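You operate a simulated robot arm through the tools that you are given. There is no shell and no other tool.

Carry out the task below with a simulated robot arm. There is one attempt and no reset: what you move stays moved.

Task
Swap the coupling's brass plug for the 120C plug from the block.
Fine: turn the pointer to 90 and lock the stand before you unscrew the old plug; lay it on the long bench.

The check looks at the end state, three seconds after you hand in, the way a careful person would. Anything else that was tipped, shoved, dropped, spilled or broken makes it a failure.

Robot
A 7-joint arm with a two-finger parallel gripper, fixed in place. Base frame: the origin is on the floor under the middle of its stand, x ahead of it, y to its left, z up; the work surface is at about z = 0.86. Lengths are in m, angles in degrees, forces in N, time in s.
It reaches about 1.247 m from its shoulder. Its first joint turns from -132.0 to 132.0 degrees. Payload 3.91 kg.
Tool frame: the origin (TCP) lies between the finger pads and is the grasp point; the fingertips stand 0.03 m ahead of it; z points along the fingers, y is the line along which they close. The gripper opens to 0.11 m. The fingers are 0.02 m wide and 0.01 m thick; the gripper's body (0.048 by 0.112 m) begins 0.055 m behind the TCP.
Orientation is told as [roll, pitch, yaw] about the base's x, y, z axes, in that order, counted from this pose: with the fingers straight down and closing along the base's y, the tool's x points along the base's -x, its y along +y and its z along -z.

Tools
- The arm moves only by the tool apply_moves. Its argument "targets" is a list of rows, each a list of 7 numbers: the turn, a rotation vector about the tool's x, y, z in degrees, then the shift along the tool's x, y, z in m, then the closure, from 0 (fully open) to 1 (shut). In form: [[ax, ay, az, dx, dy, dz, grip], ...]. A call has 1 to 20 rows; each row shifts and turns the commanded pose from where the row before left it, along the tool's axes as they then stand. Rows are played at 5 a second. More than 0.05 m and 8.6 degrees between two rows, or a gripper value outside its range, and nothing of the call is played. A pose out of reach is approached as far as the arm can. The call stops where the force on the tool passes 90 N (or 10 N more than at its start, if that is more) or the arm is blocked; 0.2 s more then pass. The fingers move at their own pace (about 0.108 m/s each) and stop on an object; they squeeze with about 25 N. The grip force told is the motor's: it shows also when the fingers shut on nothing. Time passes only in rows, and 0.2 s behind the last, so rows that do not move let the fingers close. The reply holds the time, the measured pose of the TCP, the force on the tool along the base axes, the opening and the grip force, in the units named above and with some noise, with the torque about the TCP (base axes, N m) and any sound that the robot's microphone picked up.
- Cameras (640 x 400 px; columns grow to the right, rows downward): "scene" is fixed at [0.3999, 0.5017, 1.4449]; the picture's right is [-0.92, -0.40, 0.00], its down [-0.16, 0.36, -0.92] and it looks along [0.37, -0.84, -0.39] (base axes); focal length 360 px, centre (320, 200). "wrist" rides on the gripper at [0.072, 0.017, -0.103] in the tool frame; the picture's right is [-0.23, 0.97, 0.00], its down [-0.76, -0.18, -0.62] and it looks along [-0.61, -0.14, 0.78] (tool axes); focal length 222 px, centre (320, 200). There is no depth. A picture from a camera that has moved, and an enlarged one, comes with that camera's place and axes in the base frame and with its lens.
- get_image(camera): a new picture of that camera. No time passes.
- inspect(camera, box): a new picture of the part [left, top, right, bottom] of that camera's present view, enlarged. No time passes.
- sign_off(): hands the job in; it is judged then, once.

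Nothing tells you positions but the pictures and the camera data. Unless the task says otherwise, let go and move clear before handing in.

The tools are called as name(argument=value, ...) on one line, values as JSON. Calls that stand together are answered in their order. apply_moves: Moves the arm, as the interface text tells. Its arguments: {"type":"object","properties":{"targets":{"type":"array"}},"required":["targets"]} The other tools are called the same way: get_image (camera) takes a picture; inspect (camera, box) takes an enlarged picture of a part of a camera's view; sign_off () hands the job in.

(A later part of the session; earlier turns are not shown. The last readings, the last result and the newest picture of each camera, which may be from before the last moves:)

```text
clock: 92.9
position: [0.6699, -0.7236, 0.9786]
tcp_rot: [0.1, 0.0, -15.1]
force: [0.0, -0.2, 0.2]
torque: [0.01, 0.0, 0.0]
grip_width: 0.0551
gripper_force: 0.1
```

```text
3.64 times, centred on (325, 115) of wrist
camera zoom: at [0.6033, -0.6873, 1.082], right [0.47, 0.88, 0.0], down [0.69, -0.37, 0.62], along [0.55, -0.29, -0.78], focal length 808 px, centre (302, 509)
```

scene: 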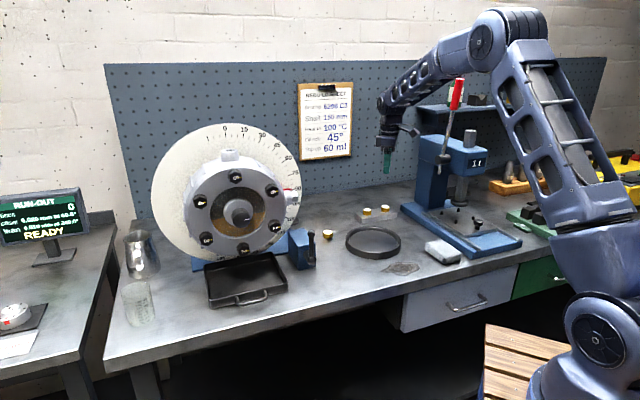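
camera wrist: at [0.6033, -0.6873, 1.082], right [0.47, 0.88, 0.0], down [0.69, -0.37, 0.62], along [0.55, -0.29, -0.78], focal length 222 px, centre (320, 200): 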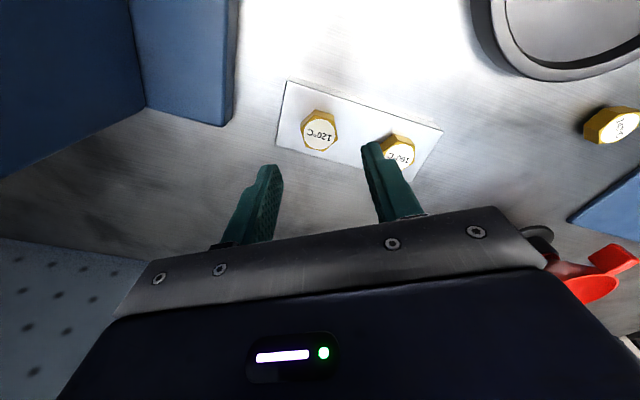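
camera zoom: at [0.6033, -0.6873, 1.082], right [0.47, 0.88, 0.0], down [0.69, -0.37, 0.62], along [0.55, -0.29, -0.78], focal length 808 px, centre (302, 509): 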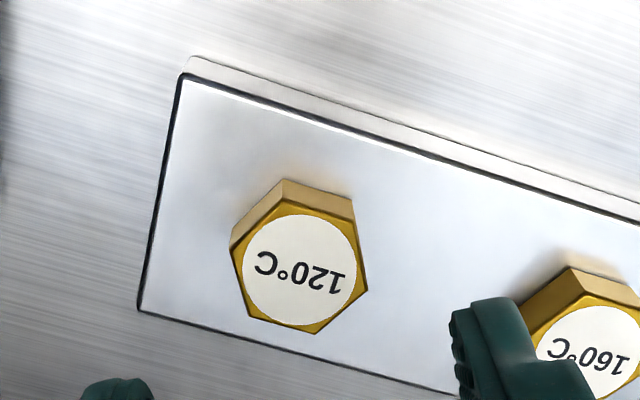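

The arm passes clear in front of the press lever, and the plug is centred between the jaws. I'll descend to just above the block's face.

apply_moves(targets=[[0, 0, 1.2, -0.0008, -0.0006, 0, 0.5], [0, 0, 0, 0, 0, 0.02, 0.5], [0, 0, 0, 0, 0, 0.02, 0.5], [0, 0, 0, 0, 0, 0.018, 0.5], [0, 0, 0, 0, 0, 0, 0.5]])

inspect(camera="wrist", box=[240, 100, 400, 230])

inspect(camera="scene", box=[350, 180, 410, 235])

inspect(camera="scene", box=[370, 30, 570, 230])

```text
clock: 94.1
position: [0.6731, -0.724, 0.9213]
tcp_rot: [0.0, -0.1, -16.3]
force: [-0.1, -0.8, 0.6]
torque: [0.0, -0.02, -0.01]
grip_width: 0.0551
gripper_force: 0.1
```

```text
3.08 times, centred on (320, 165) of wrist
camera zoom: at [0.6077, -0.6876, 1.0239], right [0.49, 0.87, 0.0], down [0.68, -0.38, 0.62], along [0.54, -0.31, -0.78], focal length 684 px, centre (320, 308)
```

zoom: 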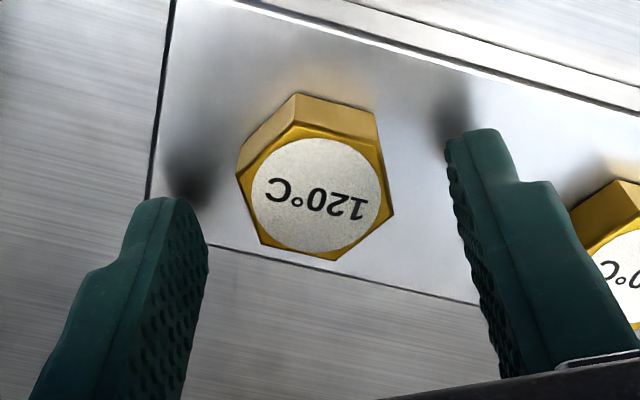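

```text
7.27 times, centred on (380, 208) of scene
camera zoom: at [0.3999, 0.5017, 1.4449], right [-0.92, -0.4, 0.0], down [-0.16, 0.36, -0.92], along [0.37, -0.84, -0.39], focal length 2618 px, centre (-116, 146)
```

zoom: 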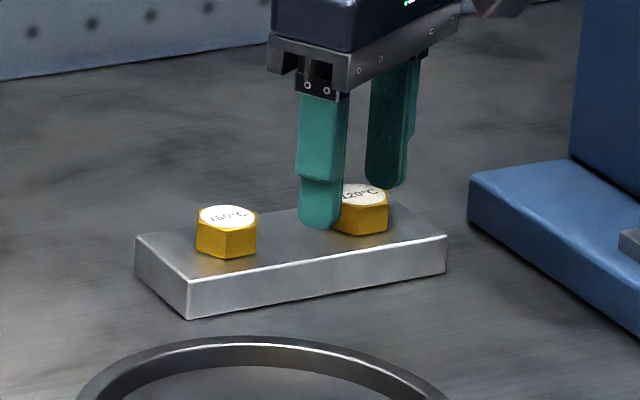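

```text
2.00 times, centred on (470, 130) of scene
camera zoom: at [0.3999, 0.5017, 1.4449], right [-0.92, -0.4, 0.0], down [-0.16, 0.36, -0.92], along [0.37, -0.84, -0.39], focal length 720 px, centre (20, 340)
```

zoom: 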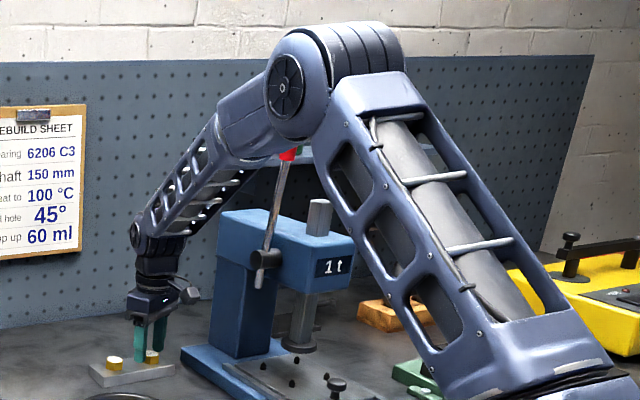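

Nicely aligned. I'll go down a few more millimetres and close on the 120°C plug.

apply_moves(targets=[[0, 0, 0, 0.002, 0, 0.004, 0.5], [0, 0, 0, 0, 0, 0.003, 0.5], [0, 0, 0, 0, 0, 0, 0.5], [0, 0, 0, 0, 0, 0, 0.75], [0, 0, 0, 0, 0, 0, 1], [0, 0, 0, 0, 0, 0, 1], [0, 0, 0, 0, 0, 0, 1]])

inspect(camera="wrist", box=[240, 100, 400, 230])

inspect(camera="scene", box=[350, 180, 410, 235])

```text
clock: 95.7
position: [0.6711, -0.7238, 0.9134]
tcp_rot: [0.0, 0.0, -16.3]
force: [-1.8, 0.6, -0.1]
torque: [-0.02, 0.01, 0.22]
grip_width: 0.029
gripper_force: 24.4
```

```text
3.08 times, centred on (320, 165) of wrist
camera zoom: at [0.6057, -0.6871, 1.017], right [0.49, 0.87, 0.0], down [0.68, -0.38, 0.62], along [0.54, -0.31, -0.78], focal length 684 px, centre (320, 308)
```

zoom: 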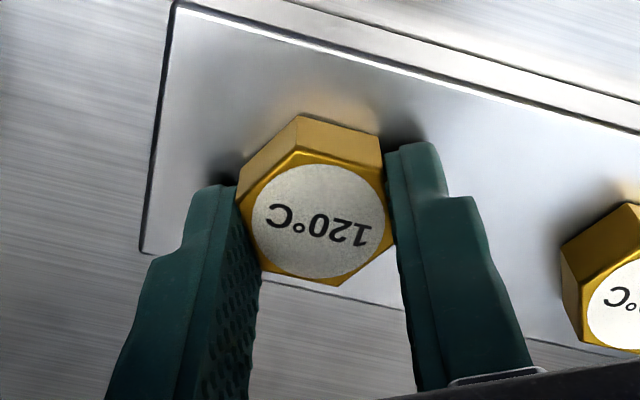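

```text
7.27 times, centred on (380, 208) of scene
camera zoom: at [0.3999, 0.5017, 1.4449], right [-0.92, -0.4, 0.0], down [-0.16, 0.36, -0.92], along [0.37, -0.84, -0.39], focal length 2618 px, centre (-116, 146)
```

zoom: 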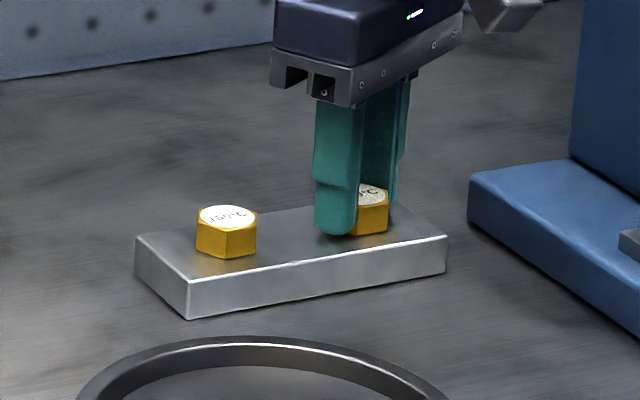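

Holding the 120°C plug across its flats. I'll re-centre the grip by about a millimetre, then lift gently out of the block.

apply_moves(targets=[[0, 0, 0, 0, 0, 0, 0.68], [0, 0, 0, 0, 0, 0, 0.68], [0, 0, 0.5, 0.0012, 0, 0, 0.68], [0, 0, 0, 0, 0, 0, 0.8], [0, 0, 0, 0, 0, 0, 1], [0, 0, 0, 0, 0, 0, 1], [0, 0, 0, 0, 0, 0, 1], [0, 0, 0, 0, 0, -0.002, 1], [0, 0, 0, 0, 0, -0.003, 1], [0, 0, 0, 0, 0, 0, 1]])

inspect(camera="wrist", box=[240, 100, 400, 230])

inspect(camera="scene", box=[350, 180, 410, 235])

```text
clock: 97.9
position: [0.6693, -0.7233, 0.9169]
tcp_rot: [0.1, 0.1, -16.8]
force: [-2.0, -1.9, -19.6]
torque: [-0.04, 0.11, 0.36]
grip_width: 0.0292
gripper_force: 25.0
```

```text
3.08 times, centred on (320, 165) of wrist
camera zoom: at [0.6042, -0.6861, 1.0204], right [0.5, 0.87, 0.0], down [0.68, -0.39, 0.62], along [0.54, -0.31, -0.78], focal length 684 px, centre (320, 308)
```

zoom: 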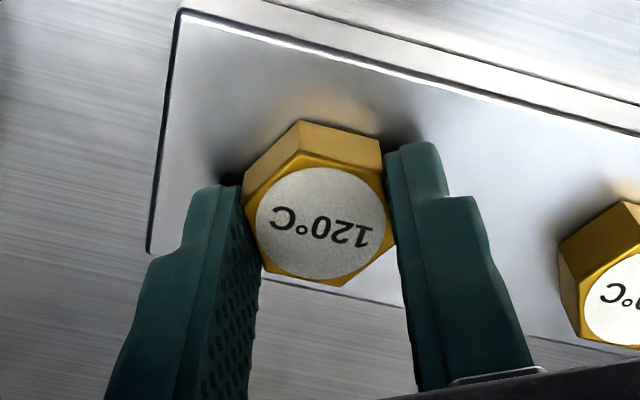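

```text
7.27 times, centred on (380, 208) of scene
camera zoom: at [0.3999, 0.5017, 1.4449], right [-0.92, -0.4, 0.0], down [-0.16, 0.36, -0.92], along [0.37, -0.84, -0.39], focal length 2618 px, centre (-116, 146)
```

zoom: 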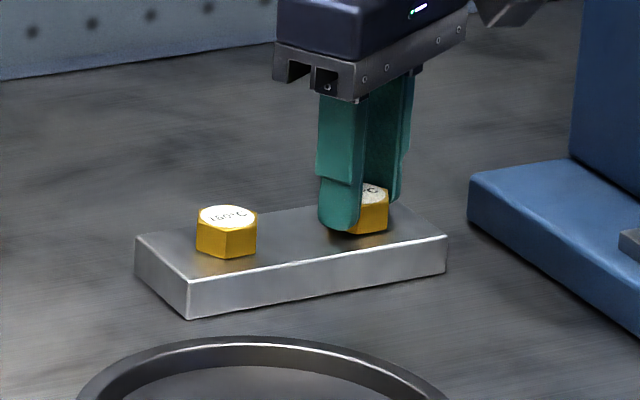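

The plug resists lifting at about 20 N, so it's screwed into the block. I'll let go, settle back to the original height, and turn the open jaws 120° to get room for an unscrewing stroke.

apply_moves(targets=[[0, 0, 0, 0, 0, 0.003, 0.8], [0, 0, 0, 0, 0, 0.0015, 0.5], [0, 0, 0, 0, 0, 0, 0.5], [0, 0, 8, 0, 0, 0, 0.5], [0, 0, 8, 0, 0, 0, 0.5], [0, 0, 8, 0, 0, 0, 0.5], [0, 0, 8, 0, 0, 0, 0.5], [0, 0, 8, 0, 0, 0, 0.5], [0, 0, 8, 0, 0, 0, 0.5], [0, 0, 8, 0, 0, 0, 0.5], [0, 0, 8, 0, 0, 0, 0.5], [0, 0, 8, 0, 0, 0, 0.5], [0, 0, 8, 0, 0, 0, 0.5], [0, 0, 8, 0, 0, 0, 0.5], [0, 0, 8, 0, 0, 0, 0.5], [0, 0, 8, 0, 0, 0, 0.5], [0, 0, 8, 0, 0, 0, 0.5], [0, 0, 8, 0, 0, 0, 0.5], [0, 0, 0, 0, 0, 0, 0.5]])

inspect(camera="wrist", box=[240, 100, 400, 230])

inspect(camera="scene", box=[350, 180, 410, 235])

```text
clock: 101.9
position: [0.6695, -0.7241, 0.915]
tcp_rot: [0.1, 0.0, -136.9]
force: [-0.4, 0.3, 0.2]
torque: [0.02, 0.01, 0.02]
grip_width: 0.0548
gripper_force: 0.2
```

```text
3.08 times, centred on (320, 165) of wrist
camera zoom: at [0.7325, -0.6856, 1.0179], right [0.5, -0.87, 0.0], down [-0.68, -0.39, 0.62], along [-0.54, -0.31, -0.78], focal length 684 px, centre (320, 308)
```

zoom: 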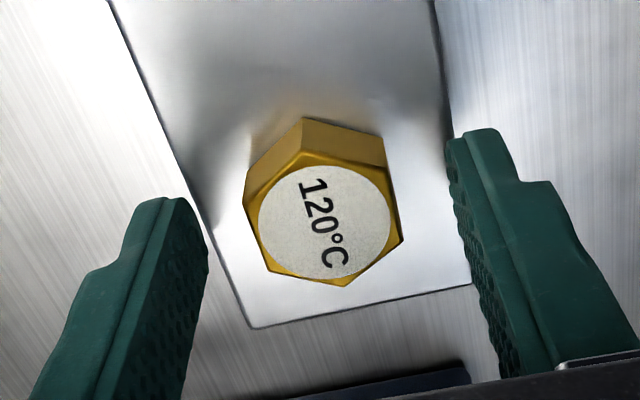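

```text
7.27 times, centred on (380, 208) of scene
camera zoom: at [0.3999, 0.5017, 1.4449], right [-0.92, -0.4, 0.0], down [-0.16, 0.36, -0.92], along [0.37, -0.84, -0.39], focal length 2618 px, centre (-116, 146)
```

zoom: 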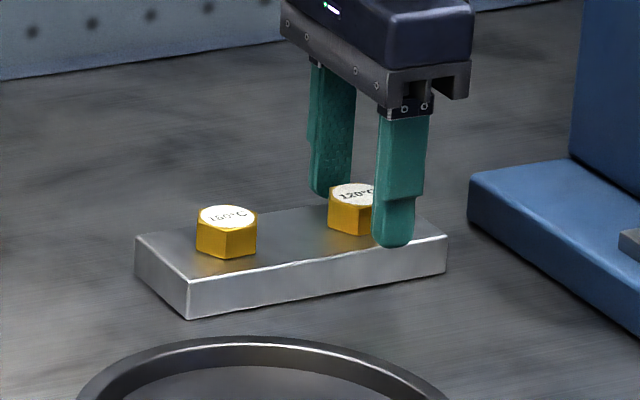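

Plug is centred and aligned. Closing and unscrewing counter-clockwise while following it upward.

apply_moves(targets=[[0, 0, 0, 0, 0, 0.001, 0.7], [0, 0, 0, 0, 0, 0, 1], [0, 0, 0, 0, 0, 0, 1], [0, 0, 0, 0, 0, 0, 1], [0, 0, -6, 0, 0, -5e-05, 1], [0, 0, -6, 0, 0, -7e-05, 1], [0, 0, -8, 0, 0, -0.0001, 1], [0, 0, -8, 0, 0, -0.0001, 1], [0, 0, -8, 0, 0, -0.0001, 1], [0, 0, -8, 0, 0, -0.0001, 1], [0, 0, 0, 0, 0, 0, 1]])

inspect(camera="wrist", box=[240, 100, 400, 230])

inspect(camera="scene", box=[350, 180, 410, 235])

```text
clock: 104.3
position: [0.6694, -0.7209, 0.9123]
tcp_rot: [0.0, 0.0, -92.6]
force: [18.1, -15.6, 7.9]
torque: [-0.28, -0.42, 0.01]
grip_width: 0.0293
gripper_force: 24.9
```

```text
3.08 times, centred on (320, 165) of wrist
camera zoom: at [0.6893, -0.6511, 1.0167], right [0.96, -0.27, 0.0], down [-0.21, -0.75, 0.62], along [-0.17, -0.6, -0.78], focal length 684 px, centre (320, 308)
```

zoom: 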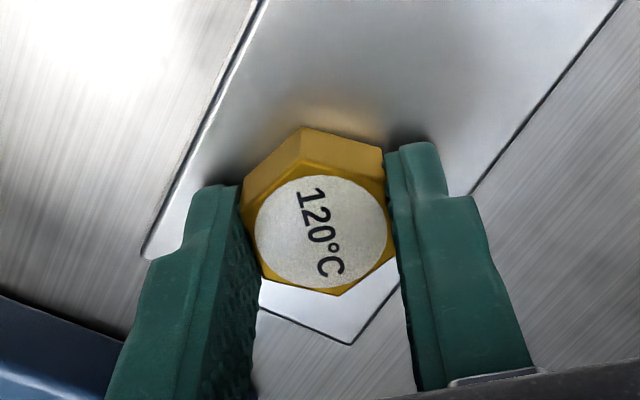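

```text
7.27 times, centred on (380, 208) of scene
camera zoom: at [0.3999, 0.5017, 1.4449], right [-0.92, -0.4, 0.0], down [-0.16, 0.36, -0.92], along [0.37, -0.84, -0.39], focal length 2618 px, centre (-116, 146)
```

zoom: 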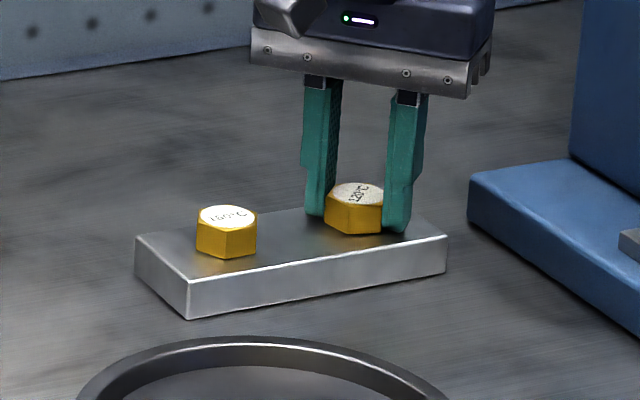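

The plug turns in place and the block stays still. I'll relieve the side force and keep unscrewing.

apply_moves(targets=[[0, 0, 0, -0.0008, 0.001, 0, 1], [0, 0, -8, 0, 0, -0.0001, 1], [0, 0, -8, 0, 0, -0.0001, 1], [0, 0, -8, 0, 0, -0.0001, 1], [0, 0, -8, 0, 0, -0.0001, 1], [0, 0, -8, 0, 0, -0.0001, 1], [0, 0, 0, 0, 0, 0, 1]])

inspect(camera="scene", box=[350, 180, 410, 235])

```text
clock: 105.9
position: [0.6688, -0.7246, 0.9149]
tcp_rot: [0.1, 0.1, -52.7]
force: [-2.8, 22.9, -1.9]
torque: [0.57, 0.11, 0.03]
grip_width: 0.0293
gripper_force: 25.3
```

```text
7.27 times, centred on (380, 208) of scene
camera zoom: at [0.3999, 0.5017, 1.4449], right [-0.92, -0.4, 0.0], down [-0.16, 0.36, -0.92], along [0.37, -0.84, -0.39], focal length 2618 px, centre (-116, 146)
```

zoom: 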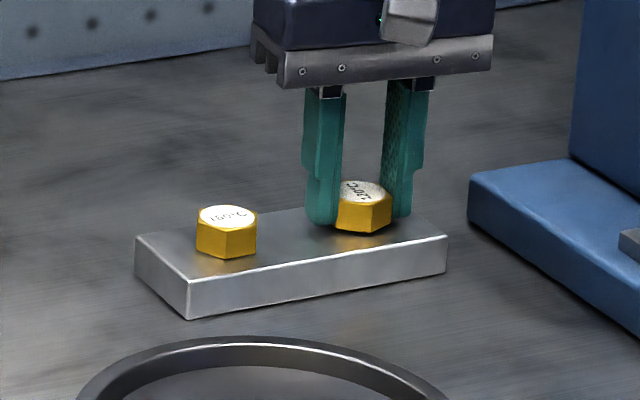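

apply_moves(targets=[[0, 0, 0, 0.0011, 0.0006, 0, 1], [0, 0, -8, 0, 0, -0.0001, 1], [0, 0, -8, 0, 0, -0.0001, 1], [0, 0, -8, 0, 0, -0.0001, 1], [0, 0, -8, 0, 0, -0.0001, 1], [0, 0, 0, 0, 0, 0, 1]])

inspect(camera="scene", box=[350, 180, 410, 235])

```text
clock: 107.3
position: [0.6697, -0.7227, 0.9144]
tcp_rot: [-0.1, -0.2, -20.6]
force: [1.4, 10.3, -0.4]
torque: [0.24, 0.03, 0.01]
grip_width: 0.0291
gripper_force: 25.0
```

```text
7.27 times, centred on (380, 208) of scene
camera zoom: at [0.3999, 0.5017, 1.4449], right [-0.92, -0.4, 0.0], down [-0.16, 0.36, -0.92], along [0.37, -0.84, -0.39], focal length 2618 px, centre (-116, 146)
```

zoom: 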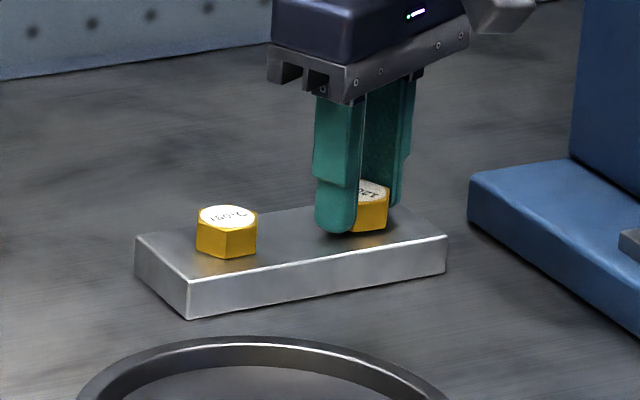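

apply_moves(targets=[[0, 0, 0, 0.0002, 0.0006, 0, 1], [0, 0, -8, 0, 0, -0.0001, 1], [0, 0, -8, 0, 0, -0.0001, 1], [0, 0, -8, 0, 0, -0.0001, 1], [0, 0, -8, 0, 0, -0.0001, 1], [0, 0, 0, 0, 0, 0, 1], [0, 0, 0, 0, 0, -0.001, 1], [0, 0, 0, 0, 0, 0, 1]])

inspect(camera="scene", box=[350, 180, 410, 235])

inspect(camera="wrist", box=[240, 100, 400, 230])

```text
clock: 109.1
position: [0.6696, -0.7235, 0.9157]
tcp_rot: [0.0, -0.1, 11.3]
force: [2.2, -15.5, -1.6]
torque: [-0.39, -0.1, 0.03]
grip_width: 0.0294
gripper_force: 24.8
```

```text
7.27 times, centred on (380, 208) of scene
camera zoom: at [0.3999, 0.5017, 1.4449], right [-0.92, -0.4, 0.0], down [-0.16, 0.36, -0.92], along [0.37, -0.84, -0.39], focal length 2618 px, centre (-116, 146)
```

zoom: 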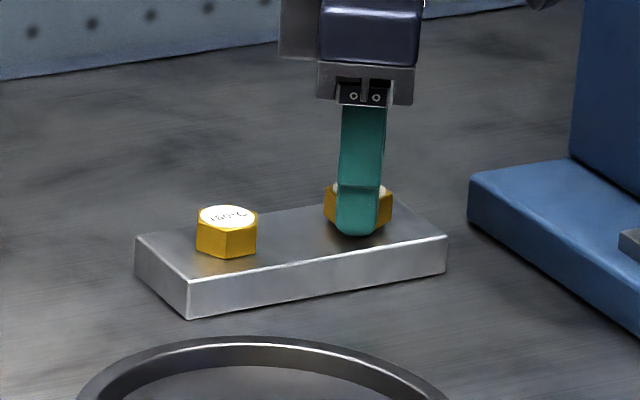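

```text
3.08 times, centred on (320, 165) of wrist
camera zoom: at [0.5948, -0.7206, 1.0188], right [0.03, 1.0, 0.0], down [0.78, -0.03, 0.62], along [0.62, -0.02, -0.78], focal length 684 px, centre (320, 308)
```

zoom: 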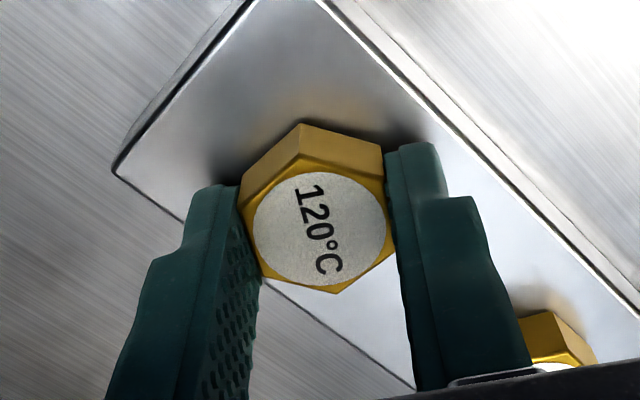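

apply_moves(targets=[[0, 0, 0, 0.0002, -0.0008, -0.001, 1], [0, 0, 0, 0, 0, -0.001, 1], [0, 0, 0, 0, 0, 0, 1]])

inspect(camera="scene", box=[350, 180, 410, 235])

```text
clock: 109.9
position: [0.6709, -0.7236, 0.916]
tcp_rot: [0.1, 0.1, 11.1]
force: [-1.7, -12.3, -17.6]
torque: [-0.21, -0.15, -0.02]
grip_width: 0.0292
gripper_force: 25.2
```

```text
7.27 times, centred on (380, 208) of scene
camera zoom: at [0.3999, 0.5017, 1.4449], right [-0.92, -0.4, 0.0], down [-0.16, 0.36, -0.92], along [0.37, -0.84, -0.39], focal length 2618 px, centre (-116, 146)
```

zoom: 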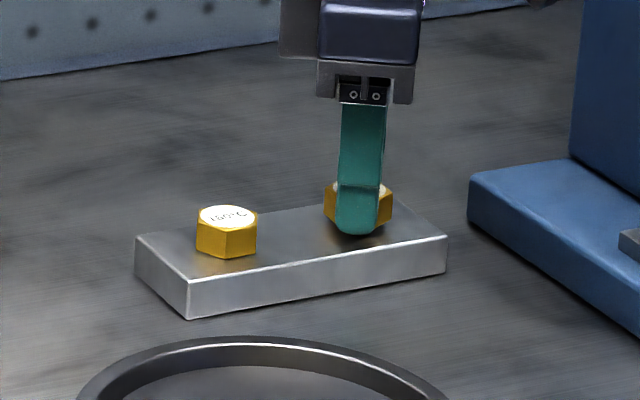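

Still threaded: about 18 N resistance at 2 mm of lift. I'll relax, release, wind the open jaws back 180° and take another stroke.

apply_moves(targets=[[0, 0, 0, 0, 0, 0.001, 1], [0, 0, 0, 0, 0, 0.0008, 0.7], [0, 0, 0, 0, 0, 0, 0.5], [0, 0, 8.5, 0, 0, 0, 0.5], [0, 0, 8.5, 0, 0, 0, 0.5], [0, 0, 8.5, 0, 0, 0, 0.5], [0, 0, 8.5, 0, 0, 0, 0.5], [0, 0, 8.5, 0, 0, 0, 0.5], [0, 0, 8.5, 0, 0, 0, 0.5], [0, 0, 8.5, 0, 0, 0, 0.5], [0, 0, 8.5, 0, 0, 0, 0.5], [0, 0, 8.5, 0, 0, 0, 0.5], [0, 0, 8.5, 0, 0, 0, 0.5], [0, 0, 8.5, 0, 0, 0, 0.5], [0, 0, 8.5, 0, 0, 0, 0.5], [0, 0, 8.5, 0, 0, 0, 0.5], [0, 0, 8.5, 0, 0, 0, 0.5], [0, 0, 8.5, 0, 0, 0, 0.5], [0, 0, 8.5, 0, 0, 0, 0.5]])

apply_moves(targets=[[0, 0, 8.5, 0, 0, 0, 0.5], [0, 0, 8.5, 0, 0, 0, 0.5], [0, 0, 8.5, 0, 0, 0, 0.5], [0, 0, 8.5, 0, 0, 0, 0.5], [0, 0, 10, 0, 0, 0, 0.5]])

```text
clock: 113.9
position: [0.6695, -0.7225, 0.9157]
tcp_rot: [0.0, 0.0, -124.8]
force: [0.4, 0.4, 0.8]
torque: [-0.02, -0.03, -0.02]
grip_width: 0.0551
gripper_force: 0.0
```

```text
refused: row 5 steps farther than a row can; nothing moved
```

One row was too large, so nothing moved. I'll repeat it with smaller steps.

apply_moves(targets=[[0, 0, 7.35, 0, 0, 0, 0.5], [0, 0, 7.35, 0, 0, 0, 0.5], [0, 0, 7.35, 0, 0, 0, 0.5], [0, 0, 7.35, 0, 0, 0, 0.5], [0, 0, 7.35, 0, 0, 0, 0.5], [0, 0, 7.35, 0, 0, 0, 0.5], [0, 0, 0, 0, 0, 0, 0.5]])

inspect(camera="wrist", box=[240, 100, 400, 230])

inspect(camera="scene", box=[350, 180, 410, 235])

```text
clock: 115.5
position: [0.6708, -0.7224, 0.9164]
tcp_rot: [0.0, 0.1, -168.9]
force: [-0.4, 0.3, 0.1]
torque: [0.03, -0.02, -0.02]
grip_width: 0.0554
gripper_force: 0.1
```

```text
3.08 times, centred on (320, 165) of wrist
camera zoom: at [0.7441, -0.725, 1.0192], right [-0.04, -1.0, 0.0], down [-0.78, 0.03, 0.62], along [-0.62, 0.02, -0.78], focal length 684 px, centre (320, 308)
```

zoom: 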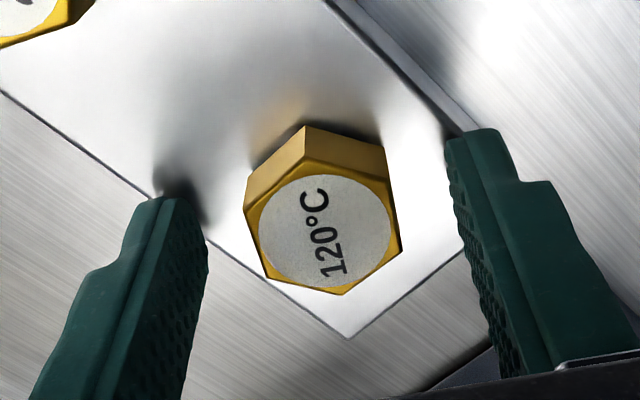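

```text
7.27 times, centred on (380, 208) of scene
camera zoom: at [0.3999, 0.5017, 1.4449], right [-0.92, -0.4, 0.0], down [-0.16, 0.36, -0.92], along [0.37, -0.84, -0.39], focal length 2618 px, centre (-116, 146)
```

zoom: 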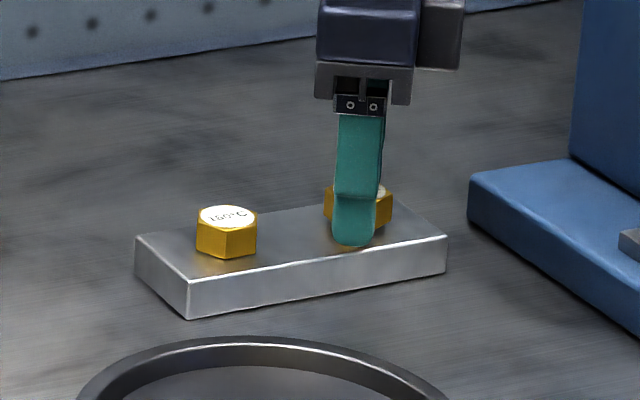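

apply_moves(targets=[[0, 0, 0, -0.0012, 0.0006, 0.0005, 0.7], [0, 0, 0, 0, 0, 0, 1], [0, 0, 0, 0, 0, 0, 1], [0, 0, 0, 0, 0, 0, 1], [0, 0, -8, 0, 0, -0.0001, 1], [0, 0, -8, 0, 0, -0.0001, 1], [0, 0, -8, 0, 0, -0.0001, 1], [0, 0, -8, 0, 0, -0.0001, 1], [0, 0, -8, 0, 0, -0.0001, 1], [0, 0, 0, 0, 0, 0, 1]])

inspect(camera="scene", box=[350, 180, 410, 235])

```text
clock: 117.7
position: [0.6696, -0.7225, 0.9164]
tcp_rot: [0.1, 0.0, -128.8]
force: [8.7, -7.6, -0.3]
torque: [-0.14, -0.23, 0.0]
grip_width: 0.0292
gripper_force: 24.7
```

```text
7.27 times, centred on (380, 208) of scene
camera zoom: at [0.3999, 0.5017, 1.4449], right [-0.92, -0.4, 0.0], down [-0.16, 0.36, -0.92], along [0.37, -0.84, -0.39], focal length 2618 px, centre (-116, 146)
```

zoom: 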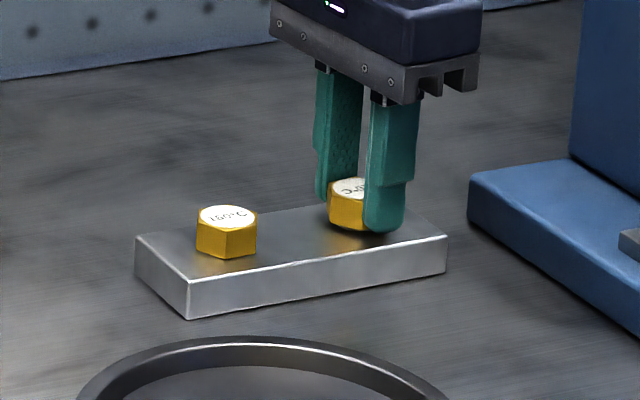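

apply_moves(targets=[[0, 0, 0, 0, 0.0006, 0, 1], [0, 0, -8, 0, 0, -0.0001, 1], [0, 0, -8, 0, 0, -0.0001, 1], [0, 0, -8, 0, 0, -0.0001, 1], [0, 0, -8, 0, 0, -0.0001, 1], [0, 0, -8, 0, 0, -0.0001, 1], [0, 0, -8, 0, 0, -0.0001, 1], [0, 0, -8, 0, 0, -0.0001, 1], [0, 0, -8, 0, 0, -0.0001, 1], [0, 0, 0, 0, 0, 0, 1]])

inspect(camera="scene", box=[350, 180, 410, 235])

```text
clock: 119.9
position: [0.6692, -0.7238, 0.916]
tcp_rot: [0.1, -0.1, -64.8]
force: [9.5, -2.9, 6.0]
torque: [0.06, -0.21, -0.02]
grip_width: 0.0291
gripper_force: 25.1
```

```text
7.27 times, centred on (380, 208) of scene
camera zoom: at [0.3999, 0.5017, 1.4449], right [-0.92, -0.4, 0.0], down [-0.16, 0.36, -0.92], along [0.37, -0.84, -0.39], focal length 2618 px, centre (-116, 146)
```

zoom: 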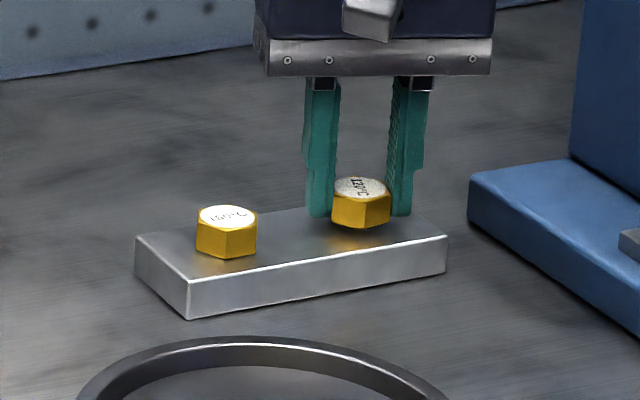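

The plug is visibly rising now (about 250° turned). I'll continue.

apply_moves(targets=[[0, 0, -8, 0.0003, 0.0003, -0.0003, 1], [0, 0, -8, 0, 0, -0.0001, 1], [0, 0, -8, 0, 0, -0.0001, 1], [0, 0, -8, 0, 0, -0.0001, 1], [0, 0, -8, 0, 0, -0.0001, 1], [0, 0, -8, 0, 0, -0.0001, 1], [0, 0, 0, 0, 0, 0, 1]])

inspect(camera="scene", box=[350, 180, 410, 235])

```text
clock: 121.5
position: [0.67, -0.7231, 0.9174]
tcp_rot: [0.0, 0.0, -16.8]
force: [-0.9, 0.5, 3.6]
torque: [-0.03, 0.03, 0.0]
grip_width: 0.0291
gripper_force: 24.6
```

```text
7.27 times, centred on (380, 208) of scene
camera zoom: at [0.3999, 0.5017, 1.4449], right [-0.92, -0.4, 0.0], down [-0.16, 0.36, -0.92], along [0.37, -0.84, -0.39], focal length 2618 px, centre (-116, 146)
```

zoom: 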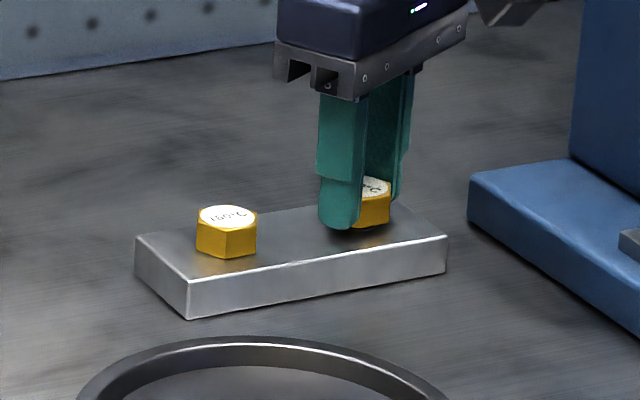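

apply_moves(targets=[[0, 0, -6, 0, 0, -0.0003, 1], [0, 0, -6, 0, 0, -0.0003, 1], [0, 0, 0, 0, 0, -0.001, 1], [0, 0, 0, 0, 0, -0.001, 1], [0, 0, 0, 0, 0, 0, 1]])

inspect(camera="scene", box=[350, 180, 410, 235])

```text
clock: 122.7
position: [0.6699, -0.7235, 0.9201]
tcp_rot: [0.0, -0.2, -4.8]
force: [1.3, -0.4, -0.5]
torque: [0.04, 0.0, -0.01]
grip_width: 0.0291
gripper_force: 24.8
```

```text
7.27 times, centred on (380, 208) of scene
camera zoom: at [0.3999, 0.5017, 1.4449], right [-0.92, -0.4, 0.0], down [-0.16, 0.36, -0.92], along [0.37, -0.84, -0.39], focal length 2618 px, centre (-116, 146)
```

zoom: 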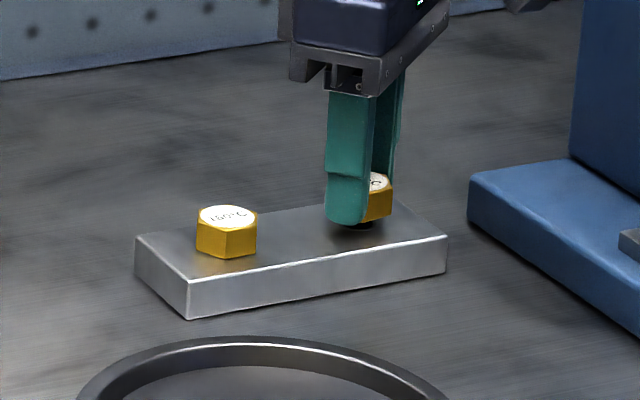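

Free of the block with zero force. Lifting it out and up.

apply_moves(targets=[[0, 0, 0, 0, 0, -0.005, 1], [0, 0, 0, 0, 0, -0.015, 1], [0, 0, 0, 0, 0, -0.04, 1], [0, 0, 0, 0, 0, -0.045, 1], [0, 0, 0, 0, 0, -0.045, 1], [0, 0, 0, 0, 0, 0, 1]])

get_image(camera="wrist")

inspect(camera="scene", box=[340, 110, 480, 240])

```text
clock: 124.1
position: [0.667, -0.7238, 1.0701]
tcp_rot: [0.0, 0.1, -5.0]
force: [0.1, -0.6, -0.3]
torque: [-0.03, -0.01, 0.03]
grip_width: 0.029
gripper_force: 24.9
```

```text
taken
camera wrist: at [0.5962, -0.7014, 1.1733], right [0.31, 0.95, 0.0], down [0.74, -0.24, 0.62], along [0.59, -0.19, -0.78], focal length 222 px, centre (320, 200)
```

wrist: 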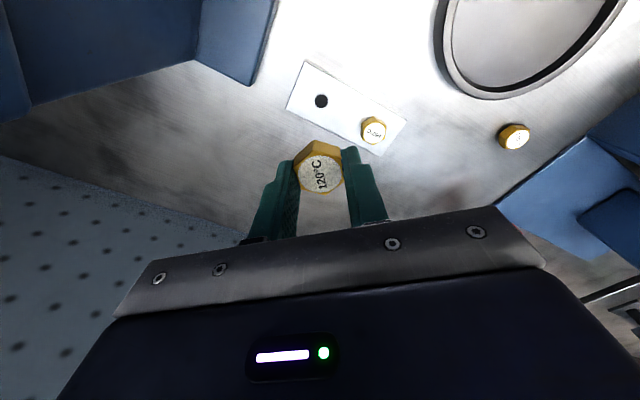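

```text
3.08 times, centred on (410, 175) of scene
camera zoom: at [0.3999, 0.5017, 1.4449], right [-0.92, -0.4, 0.0], down [-0.16, 0.36, -0.92], along [0.37, -0.84, -0.39], focal length 1108 px, centre (43, 277)
```

zoom: 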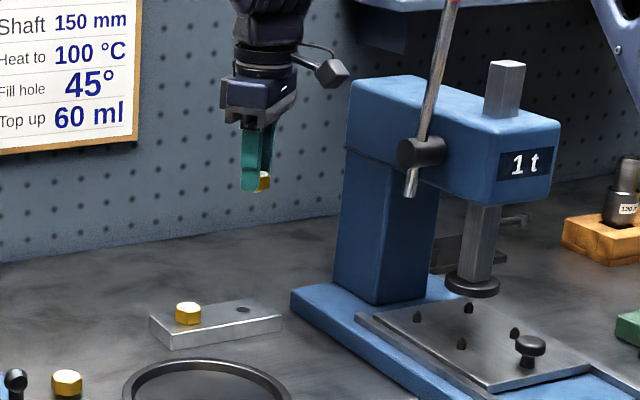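

The 120°C plug is held securely, and the block with the 160°C plug is undisturbed. Raising and carrying it back over the coupling.

apply_moves(targets=[[0, 0, 0, 0, 0, -0.043, 1], [0, 0, 0, 0, 0, -0.043, 1], [0, 0, 0, 0, 0, -0.043, 1], [0, 0, 0, 0, 0, -0.043, 1], [0, 0, 0, 0, 0, -0.043, 1], [0, 0, 0, 0, 0, -0.043, 1], [0, 0, 0, 0, 0, -0.043, 1], [0, 0, 0, 0, 0, 0, 1]])

apply_moves(targets=[[0, 0, 0, -0.0159, 0.04, 0, 1], [0, 0, 0, -0.0159, 0.04, 0, 1], [0, 0, 0, -0.0159, 0.04, 0, 1], [0, 0, 0, -0.0159, 0.04, 0, 1], [0, 0, 0, -0.0159, 0.04, 0, 1], [0, 0, 0, -0.0159, 0.04, 0, 1], [0, 0, 0, -0.0159, 0.04, 0, 1], [0, 0, 0, -0.0159, 0.04, 0, 1], [0, 0, 0, -0.0159, 0.04, 0, 1], [0, 0, 0, -0.0159, 0.04, 0, 1], [0, 0, 0, -0.0159, 0.04, 0, 1], [0, 0, 0, -0.0159, 0.04, 0, 1], [0, 0, 0, -0.0159, 0.04, 0, 1], [0, 0, 0, -0.0159, 0.04, 0, 1], [0, 0, 0, 0, 0, 0, 1]])

get_image(camera="wrist")

get_image(camera="scene")

```text
clock: 125.9
position: [0.6683, -0.7264, 1.3733]
tcp_rot: [0.0, 0.0, -4.8]
force: [0.1, 0.8, -0.7]
torque: [0.03, -0.01, 0.0]
grip_width: 0.029
gripper_force: 25.1
```

```text
clock: 129.1
position: [0.9369, -0.1852, 1.3712]
tcp_rot: [-0.1, -0.2, -4.9]
force: [0.1, -0.1, -1.1]
torque: [0.02, -0.02, 0.01]
grip_width: 0.0289
gripper_force: 25.0
```

```text
taken
camera wrist: at [0.8653, -0.1621, 1.4737], right [0.31, 0.95, 0.0], down [0.74, -0.24, 0.62], along [0.59, -0.19, -0.78], focal length 222 px, centre (320, 200)
```

wrist: 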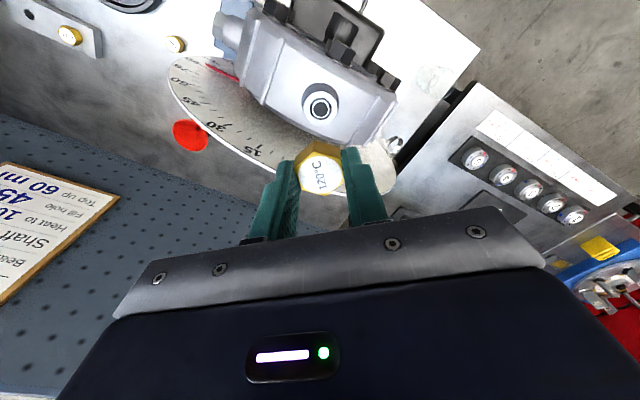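

```text
taken
```

scene: 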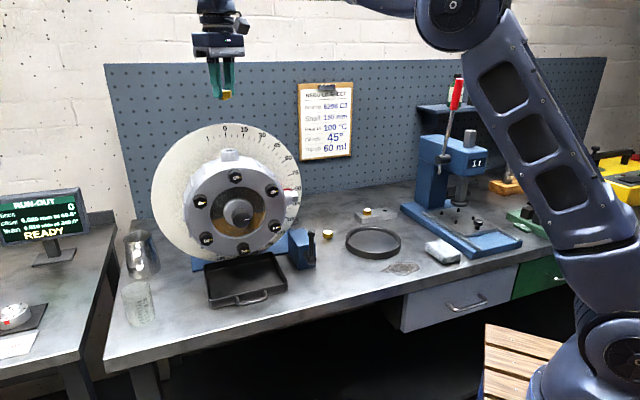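

Over the coupling again. I'll wind the wrist back to about yaw 155 so there's a full clockwise stroke available, then check the plug's seat in the gripper.

apply_moves(targets=[[0, 0, -8, 0, 0, 0, 1], [0, 0, -8, 0, 0, 0, 1], [0, 0, -8, 0, 0, 0, 1], [0, 0, -8, 0, 0, 0, 1], [0, 0, -8, 0, 0, 0, 1], [0, 0, -8, 0, 0, 0, 1], [0, 0, -8, 0, 0, 0, 1], [0, 0, -8, 0, 0, 0, 1], [0, 0, -8, 0, 0, 0, 1], [0, 0, -8, 0, 0, 0, 1], [0, 0, -8, 0, 0, 0, 1], [0, 0, -8, 0, 0, 0, 1], [0, 0, -8, 0, 0, 0, 1], [0, 0, -8, 0, 0, 0, 1], [0, 0, -8, 0, 0, 0, 1], [0, 0, -8, 0, 0, 0, 1], [0, 0, -8, 0, 0, 0, 1], [0, 0, -8, 0, 0, 0, 1], [0, 0, -8, 0, 0, 0, 1], [0, 0, -8, 0, 0, 0, 1]])

inspect(camera="wrist", box=[240, 70, 400, 230])

inspect(camera="scene", box=[190, 70, 270, 170])

```text
clock: 133.3
position: [0.9381, -0.185, 1.3713]
tcp_rot: [-0.2, 0.0, 155.3]
force: [-0.1, 0.3, -0.1]
torque: [0.03, -0.03, -0.02]
grip_width: 0.0288
gripper_force: 25.3
```

```text
2.50 times, centred on (320, 150) of wrist
camera zoom: at [0.9964, -0.2302, 1.4749], right [-0.61, -0.79, 0.0], down [-0.62, 0.48, 0.62], along [-0.49, 0.38, -0.78], focal length 555 px, centre (320, 325)
```

zoom: 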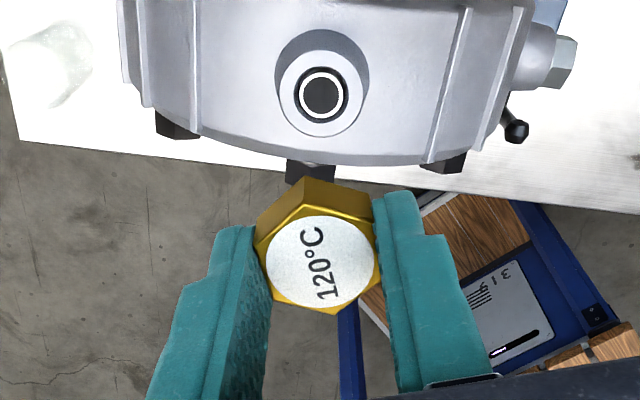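

```text
4.00 times, centred on (230, 120) of scene
camera zoom: at [0.3999, 0.5017, 1.4449], right [-0.92, -0.4, 0.0], down [-0.16, 0.36, -0.92], along [0.37, -0.84, -0.39], focal length 1440 px, centre (680, 520)
```

zoom: 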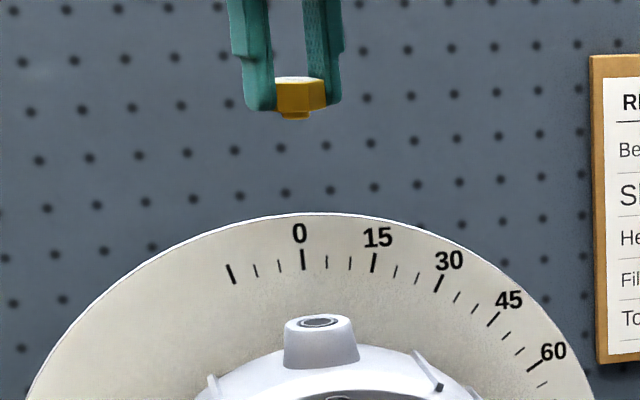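

The plug and hole line up within about a millimetre. I'll descend to just above the hole and check.

apply_moves(targets=[[0, 0, 0, 0, 0.0005, 0.03, 1], [0, 0, 0, 0, 0, 0.03, 1], [0, 0, 0, 0, 0, 0.03, 1], [0, 0, 0, 0, 0, 0.016, 1], [0, 0, 0, 0, 0, 0, 1]])

inspect(camera="scene", box=[200, 120, 260, 175])

inspect(camera="wrist", box=[240, 100, 400, 230])

```text
clock: 134.5
position: [0.9386, -0.1849, 1.2665]
tcp_rot: [0.0, 0.2, 155.1]
force: [0.6, -0.8, -1.4]
torque: [0.06, 0.03, -0.03]
grip_width: 0.029
gripper_force: 24.4
```

```text
7.27 times, centred on (230, 148) of scene
camera zoom: at [0.3999, 0.5017, 1.4449], right [-0.92, -0.4, 0.0], down [-0.16, 0.36, -0.92], along [0.37, -0.84, -0.39], focal length 2618 px, centre (974, 582)
```

zoom: 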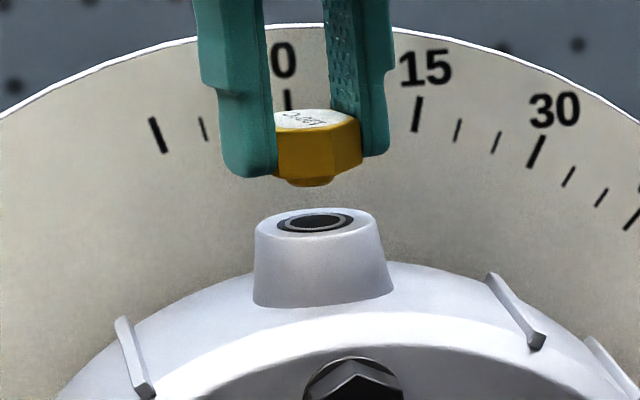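

```text
3.08 times, centred on (320, 165) of wrist
camera zoom: at [0.9966, -0.2309, 1.3692], right [-0.62, -0.79, 0.0], down [-0.62, 0.48, 0.62], along [-0.49, 0.38, -0.78], focal length 684 px, centre (320, 308)
```

zoom: 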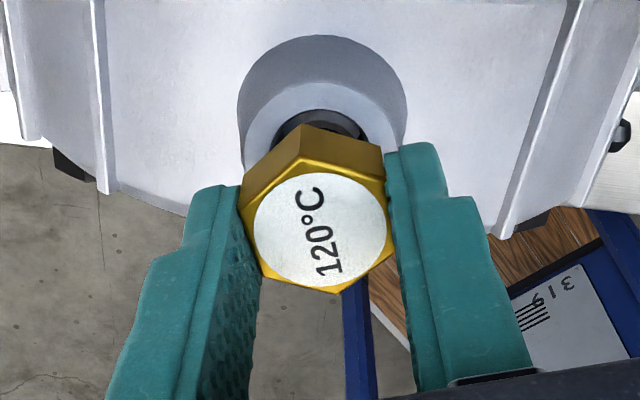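

apply_moves(targets=[[0, 0, 0, 0.0005, -0.0004, 0.005, 1], [0, 0, 0, 0, 0, 0.004, 1], [0, 0, 0, 0, 0, 0.002, 1], [0, 0, 0, 0, 0, 0, 1]])

inspect(camera="scene", box=[200, 120, 260, 175])

```text
clock: 135.5
position: [0.9385, -0.1849, 1.2551]
tcp_rot: [0.0, 0.0, 155.1]
force: [0.4, -0.8, -0.8]
torque: [-0.01, 0.0, 0.0]
grip_width: 0.0293
gripper_force: 24.9
```

```text
7.27 times, centred on (230, 148) of scene
camera zoom: at [0.3999, 0.5017, 1.4449], right [-0.92, -0.4, 0.0], down [-0.16, 0.36, -0.92], along [0.37, -0.84, -0.39], focal length 2618 px, centre (974, 582)
```

zoom: 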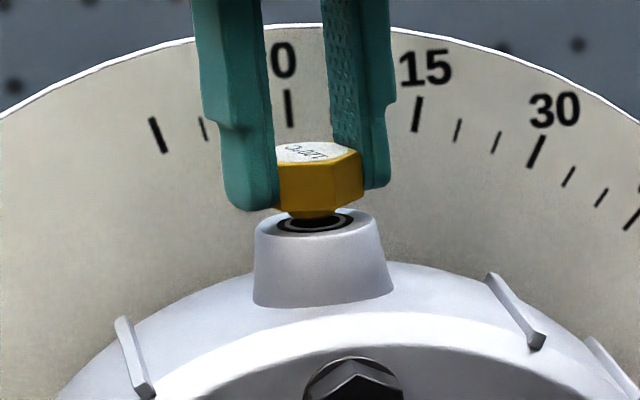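

apply_moves(targets=[[0, 0, 0, 0, 0, 0.0015, 1], [0, 0, 0, 0, 0, 0.001, 1], [0, 0, 0, 0, 0, 0.001, 1], [0, 0, 0, 0, 0, 0, 1]])

inspect(camera="scene", box=[205, 130, 255, 170])

```text
clock: 136.5
position: [0.9381, -0.1844, 1.2514]
tcp_rot: [0.0, 0.1, 155.1]
force: [-12.4, -0.3, 10.1]
torque: [-0.04, 0.69, -0.03]
grip_width: 0.0292
gripper_force: 25.0
```

```text
10.00 times, centred on (230, 150) of scene
camera zoom: at [0.3999, 0.5017, 1.4449], right [-0.92, -0.4, 0.0], down [-0.16, 0.36, -0.92], along [0.37, -0.84, -0.39], focal length 3599 px, centre (1220, 700)
```

zoom: 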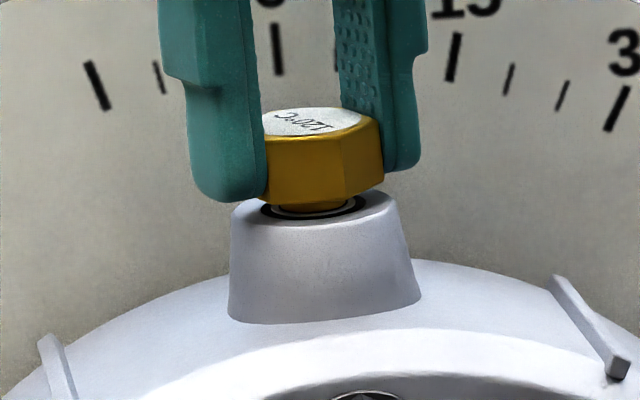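

Light contact at the hole, with a side force saying to shift about 1 mm toward -x. I'll correct, then start turning clockwise with light downward follow.

apply_moves(targets=[[0, 0, 0, -0.001, 0.0004, 0, 1], [0, 0, 0, 0, 0, 0.0005, 1], [0, 0, 0, 0, 0, 0, 1]])

```text
clock: 137.3
position: [0.9386, -0.1852, 1.2509]
tcp_rot: [-0.1, 0.2, 155.0]
force: [6.6, -6.4, 16.9]
torque: [-0.35, -0.26, -0.01]
grip_width: 0.0292
gripper_force: 25.1
```

apply_moves(targets=[[0, 0, 0, 0.0004, 0.0001, 0, 1], [0, 0, 8, 0, 0.0001, 5e-05, 1], [0, 0, 8, 0, 0.0001, 5e-05, 1], [0, 0, 8, 0, 0.0001, 0.0001, 1], [0, 0, 8, 0, 0.0001, 0.0001, 1], [0, 0, 8, 0, 0.0001, 0.0001, 1], [0, 0, 0, 0, 0, 0, 1]])

inspect(camera="scene", box=[205, 130, 255, 170])

```text
clock: 138.9
position: [0.9365, -0.1854, 1.2501]
tcp_rot: [0.0, 0.0, 115.1]
force: [2.7, -5.7, 10.7]
torque: [-0.48, -0.03, -0.03]
grip_width: 0.029
gripper_force: 25.0
```

```text
10.00 times, centred on (230, 150) of scene
camera zoom: at [0.3999, 0.5017, 1.4449], right [-0.92, -0.4, 0.0], down [-0.16, 0.36, -0.92], along [0.37, -0.84, -0.39], focal length 3599 px, centre (1220, 700)
```

zoom: 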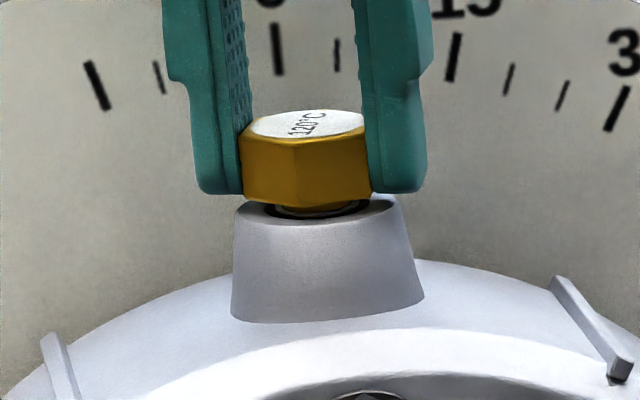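

Turning in with force dropping, so it's following the thread. Continuing clockwise.

apply_moves(targets=[[0, 0, 8, 0, 0.0001, 0.0001, 1], [0, 0, 8, 0, 0.0001, 0.0001, 1], [0, 0, 8, 0, 0.0001, 0.0001, 1], [0, 0, 8, 0, 0.0001, 0.0001, 1], [0, 0, 8, 0, 0.0001, 0.0001, 1], [0, 0, 8, 0, 0.0001, 0.0001, 1], [0, 0, 8, 0, 0.0001, 0.0001, 1], [0, 0, 0, 0, 0, 0, 1]])

inspect(camera="scene", box=[205, 130, 255, 170])

```text
clock: 140.7
position: [0.9376, -0.1869, 1.2495]
tcp_rot: [0.0, -0.1, 59.1]
force: [13.6, -1.8, 0.7]
torque: [-0.24, -0.2, 0.04]
grip_width: 0.0292
gripper_force: 25.0
```

```text
10.00 times, centred on (230, 150) of scene
camera zoom: at [0.3999, 0.5017, 1.4449], right [-0.92, -0.4, 0.0], down [-0.16, 0.36, -0.92], along [0.37, -0.84, -0.39], focal length 3599 px, centre (1220, 700)
```

zoom: 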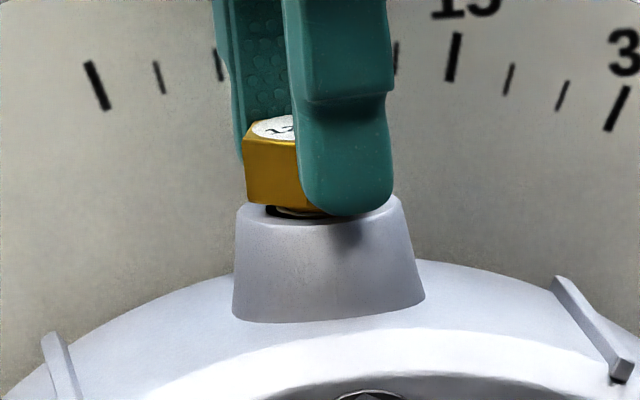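

apply_moves(targets=[[0, 0, 0, -0.0004, -0.0006, 0, 1], [0, 0, 8, 0, 0.0001, 0.0001, 1], [0, 0, 8, 0, 0.0001, 0.0001, 1], [0, 0, 8, 0, 0.0001, 0.0001, 1], [0, 0, 8, 0, 0.0001, 0.0001, 1], [0, 0, 8, 0, 0.0001, 0.0001, 1], [0, 0, 8, 0, 0.0001, 0.0001, 1], [0, 0, 8, 0, 0.0001, 0.0001, 1], [0, 0, 8, 0, 0.0001, 0.0001, 1], [0, 0, 0, 0, 0, 0, 1]])

inspect(camera="scene", box=[205, 130, 255, 170])

```text
clock: 142.9
position: [0.9374, -0.1853, 1.2483]
tcp_rot: [0.1, -0.2, -5.0]
force: [13.7, -11.7, 3.4]
torque: [-0.48, -0.46, 0.02]
grip_width: 0.029
gripper_force: 24.7
```

```text
10.00 times, centred on (230, 150) of scene
camera zoom: at [0.3999, 0.5017, 1.4449], right [-0.92, -0.4, 0.0], down [-0.16, 0.36, -0.92], along [0.37, -0.84, -0.39], focal length 3599 px, centre (1220, 700)
```

zoom: 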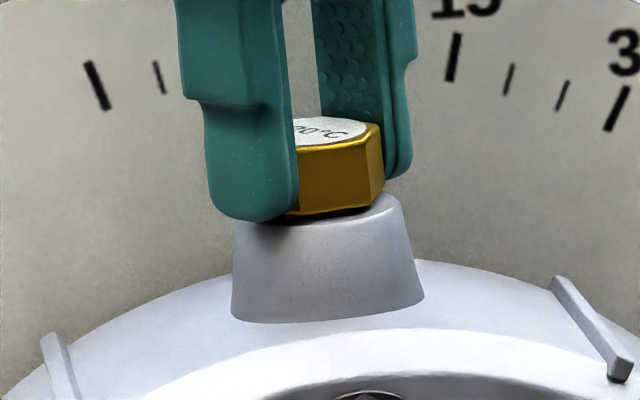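

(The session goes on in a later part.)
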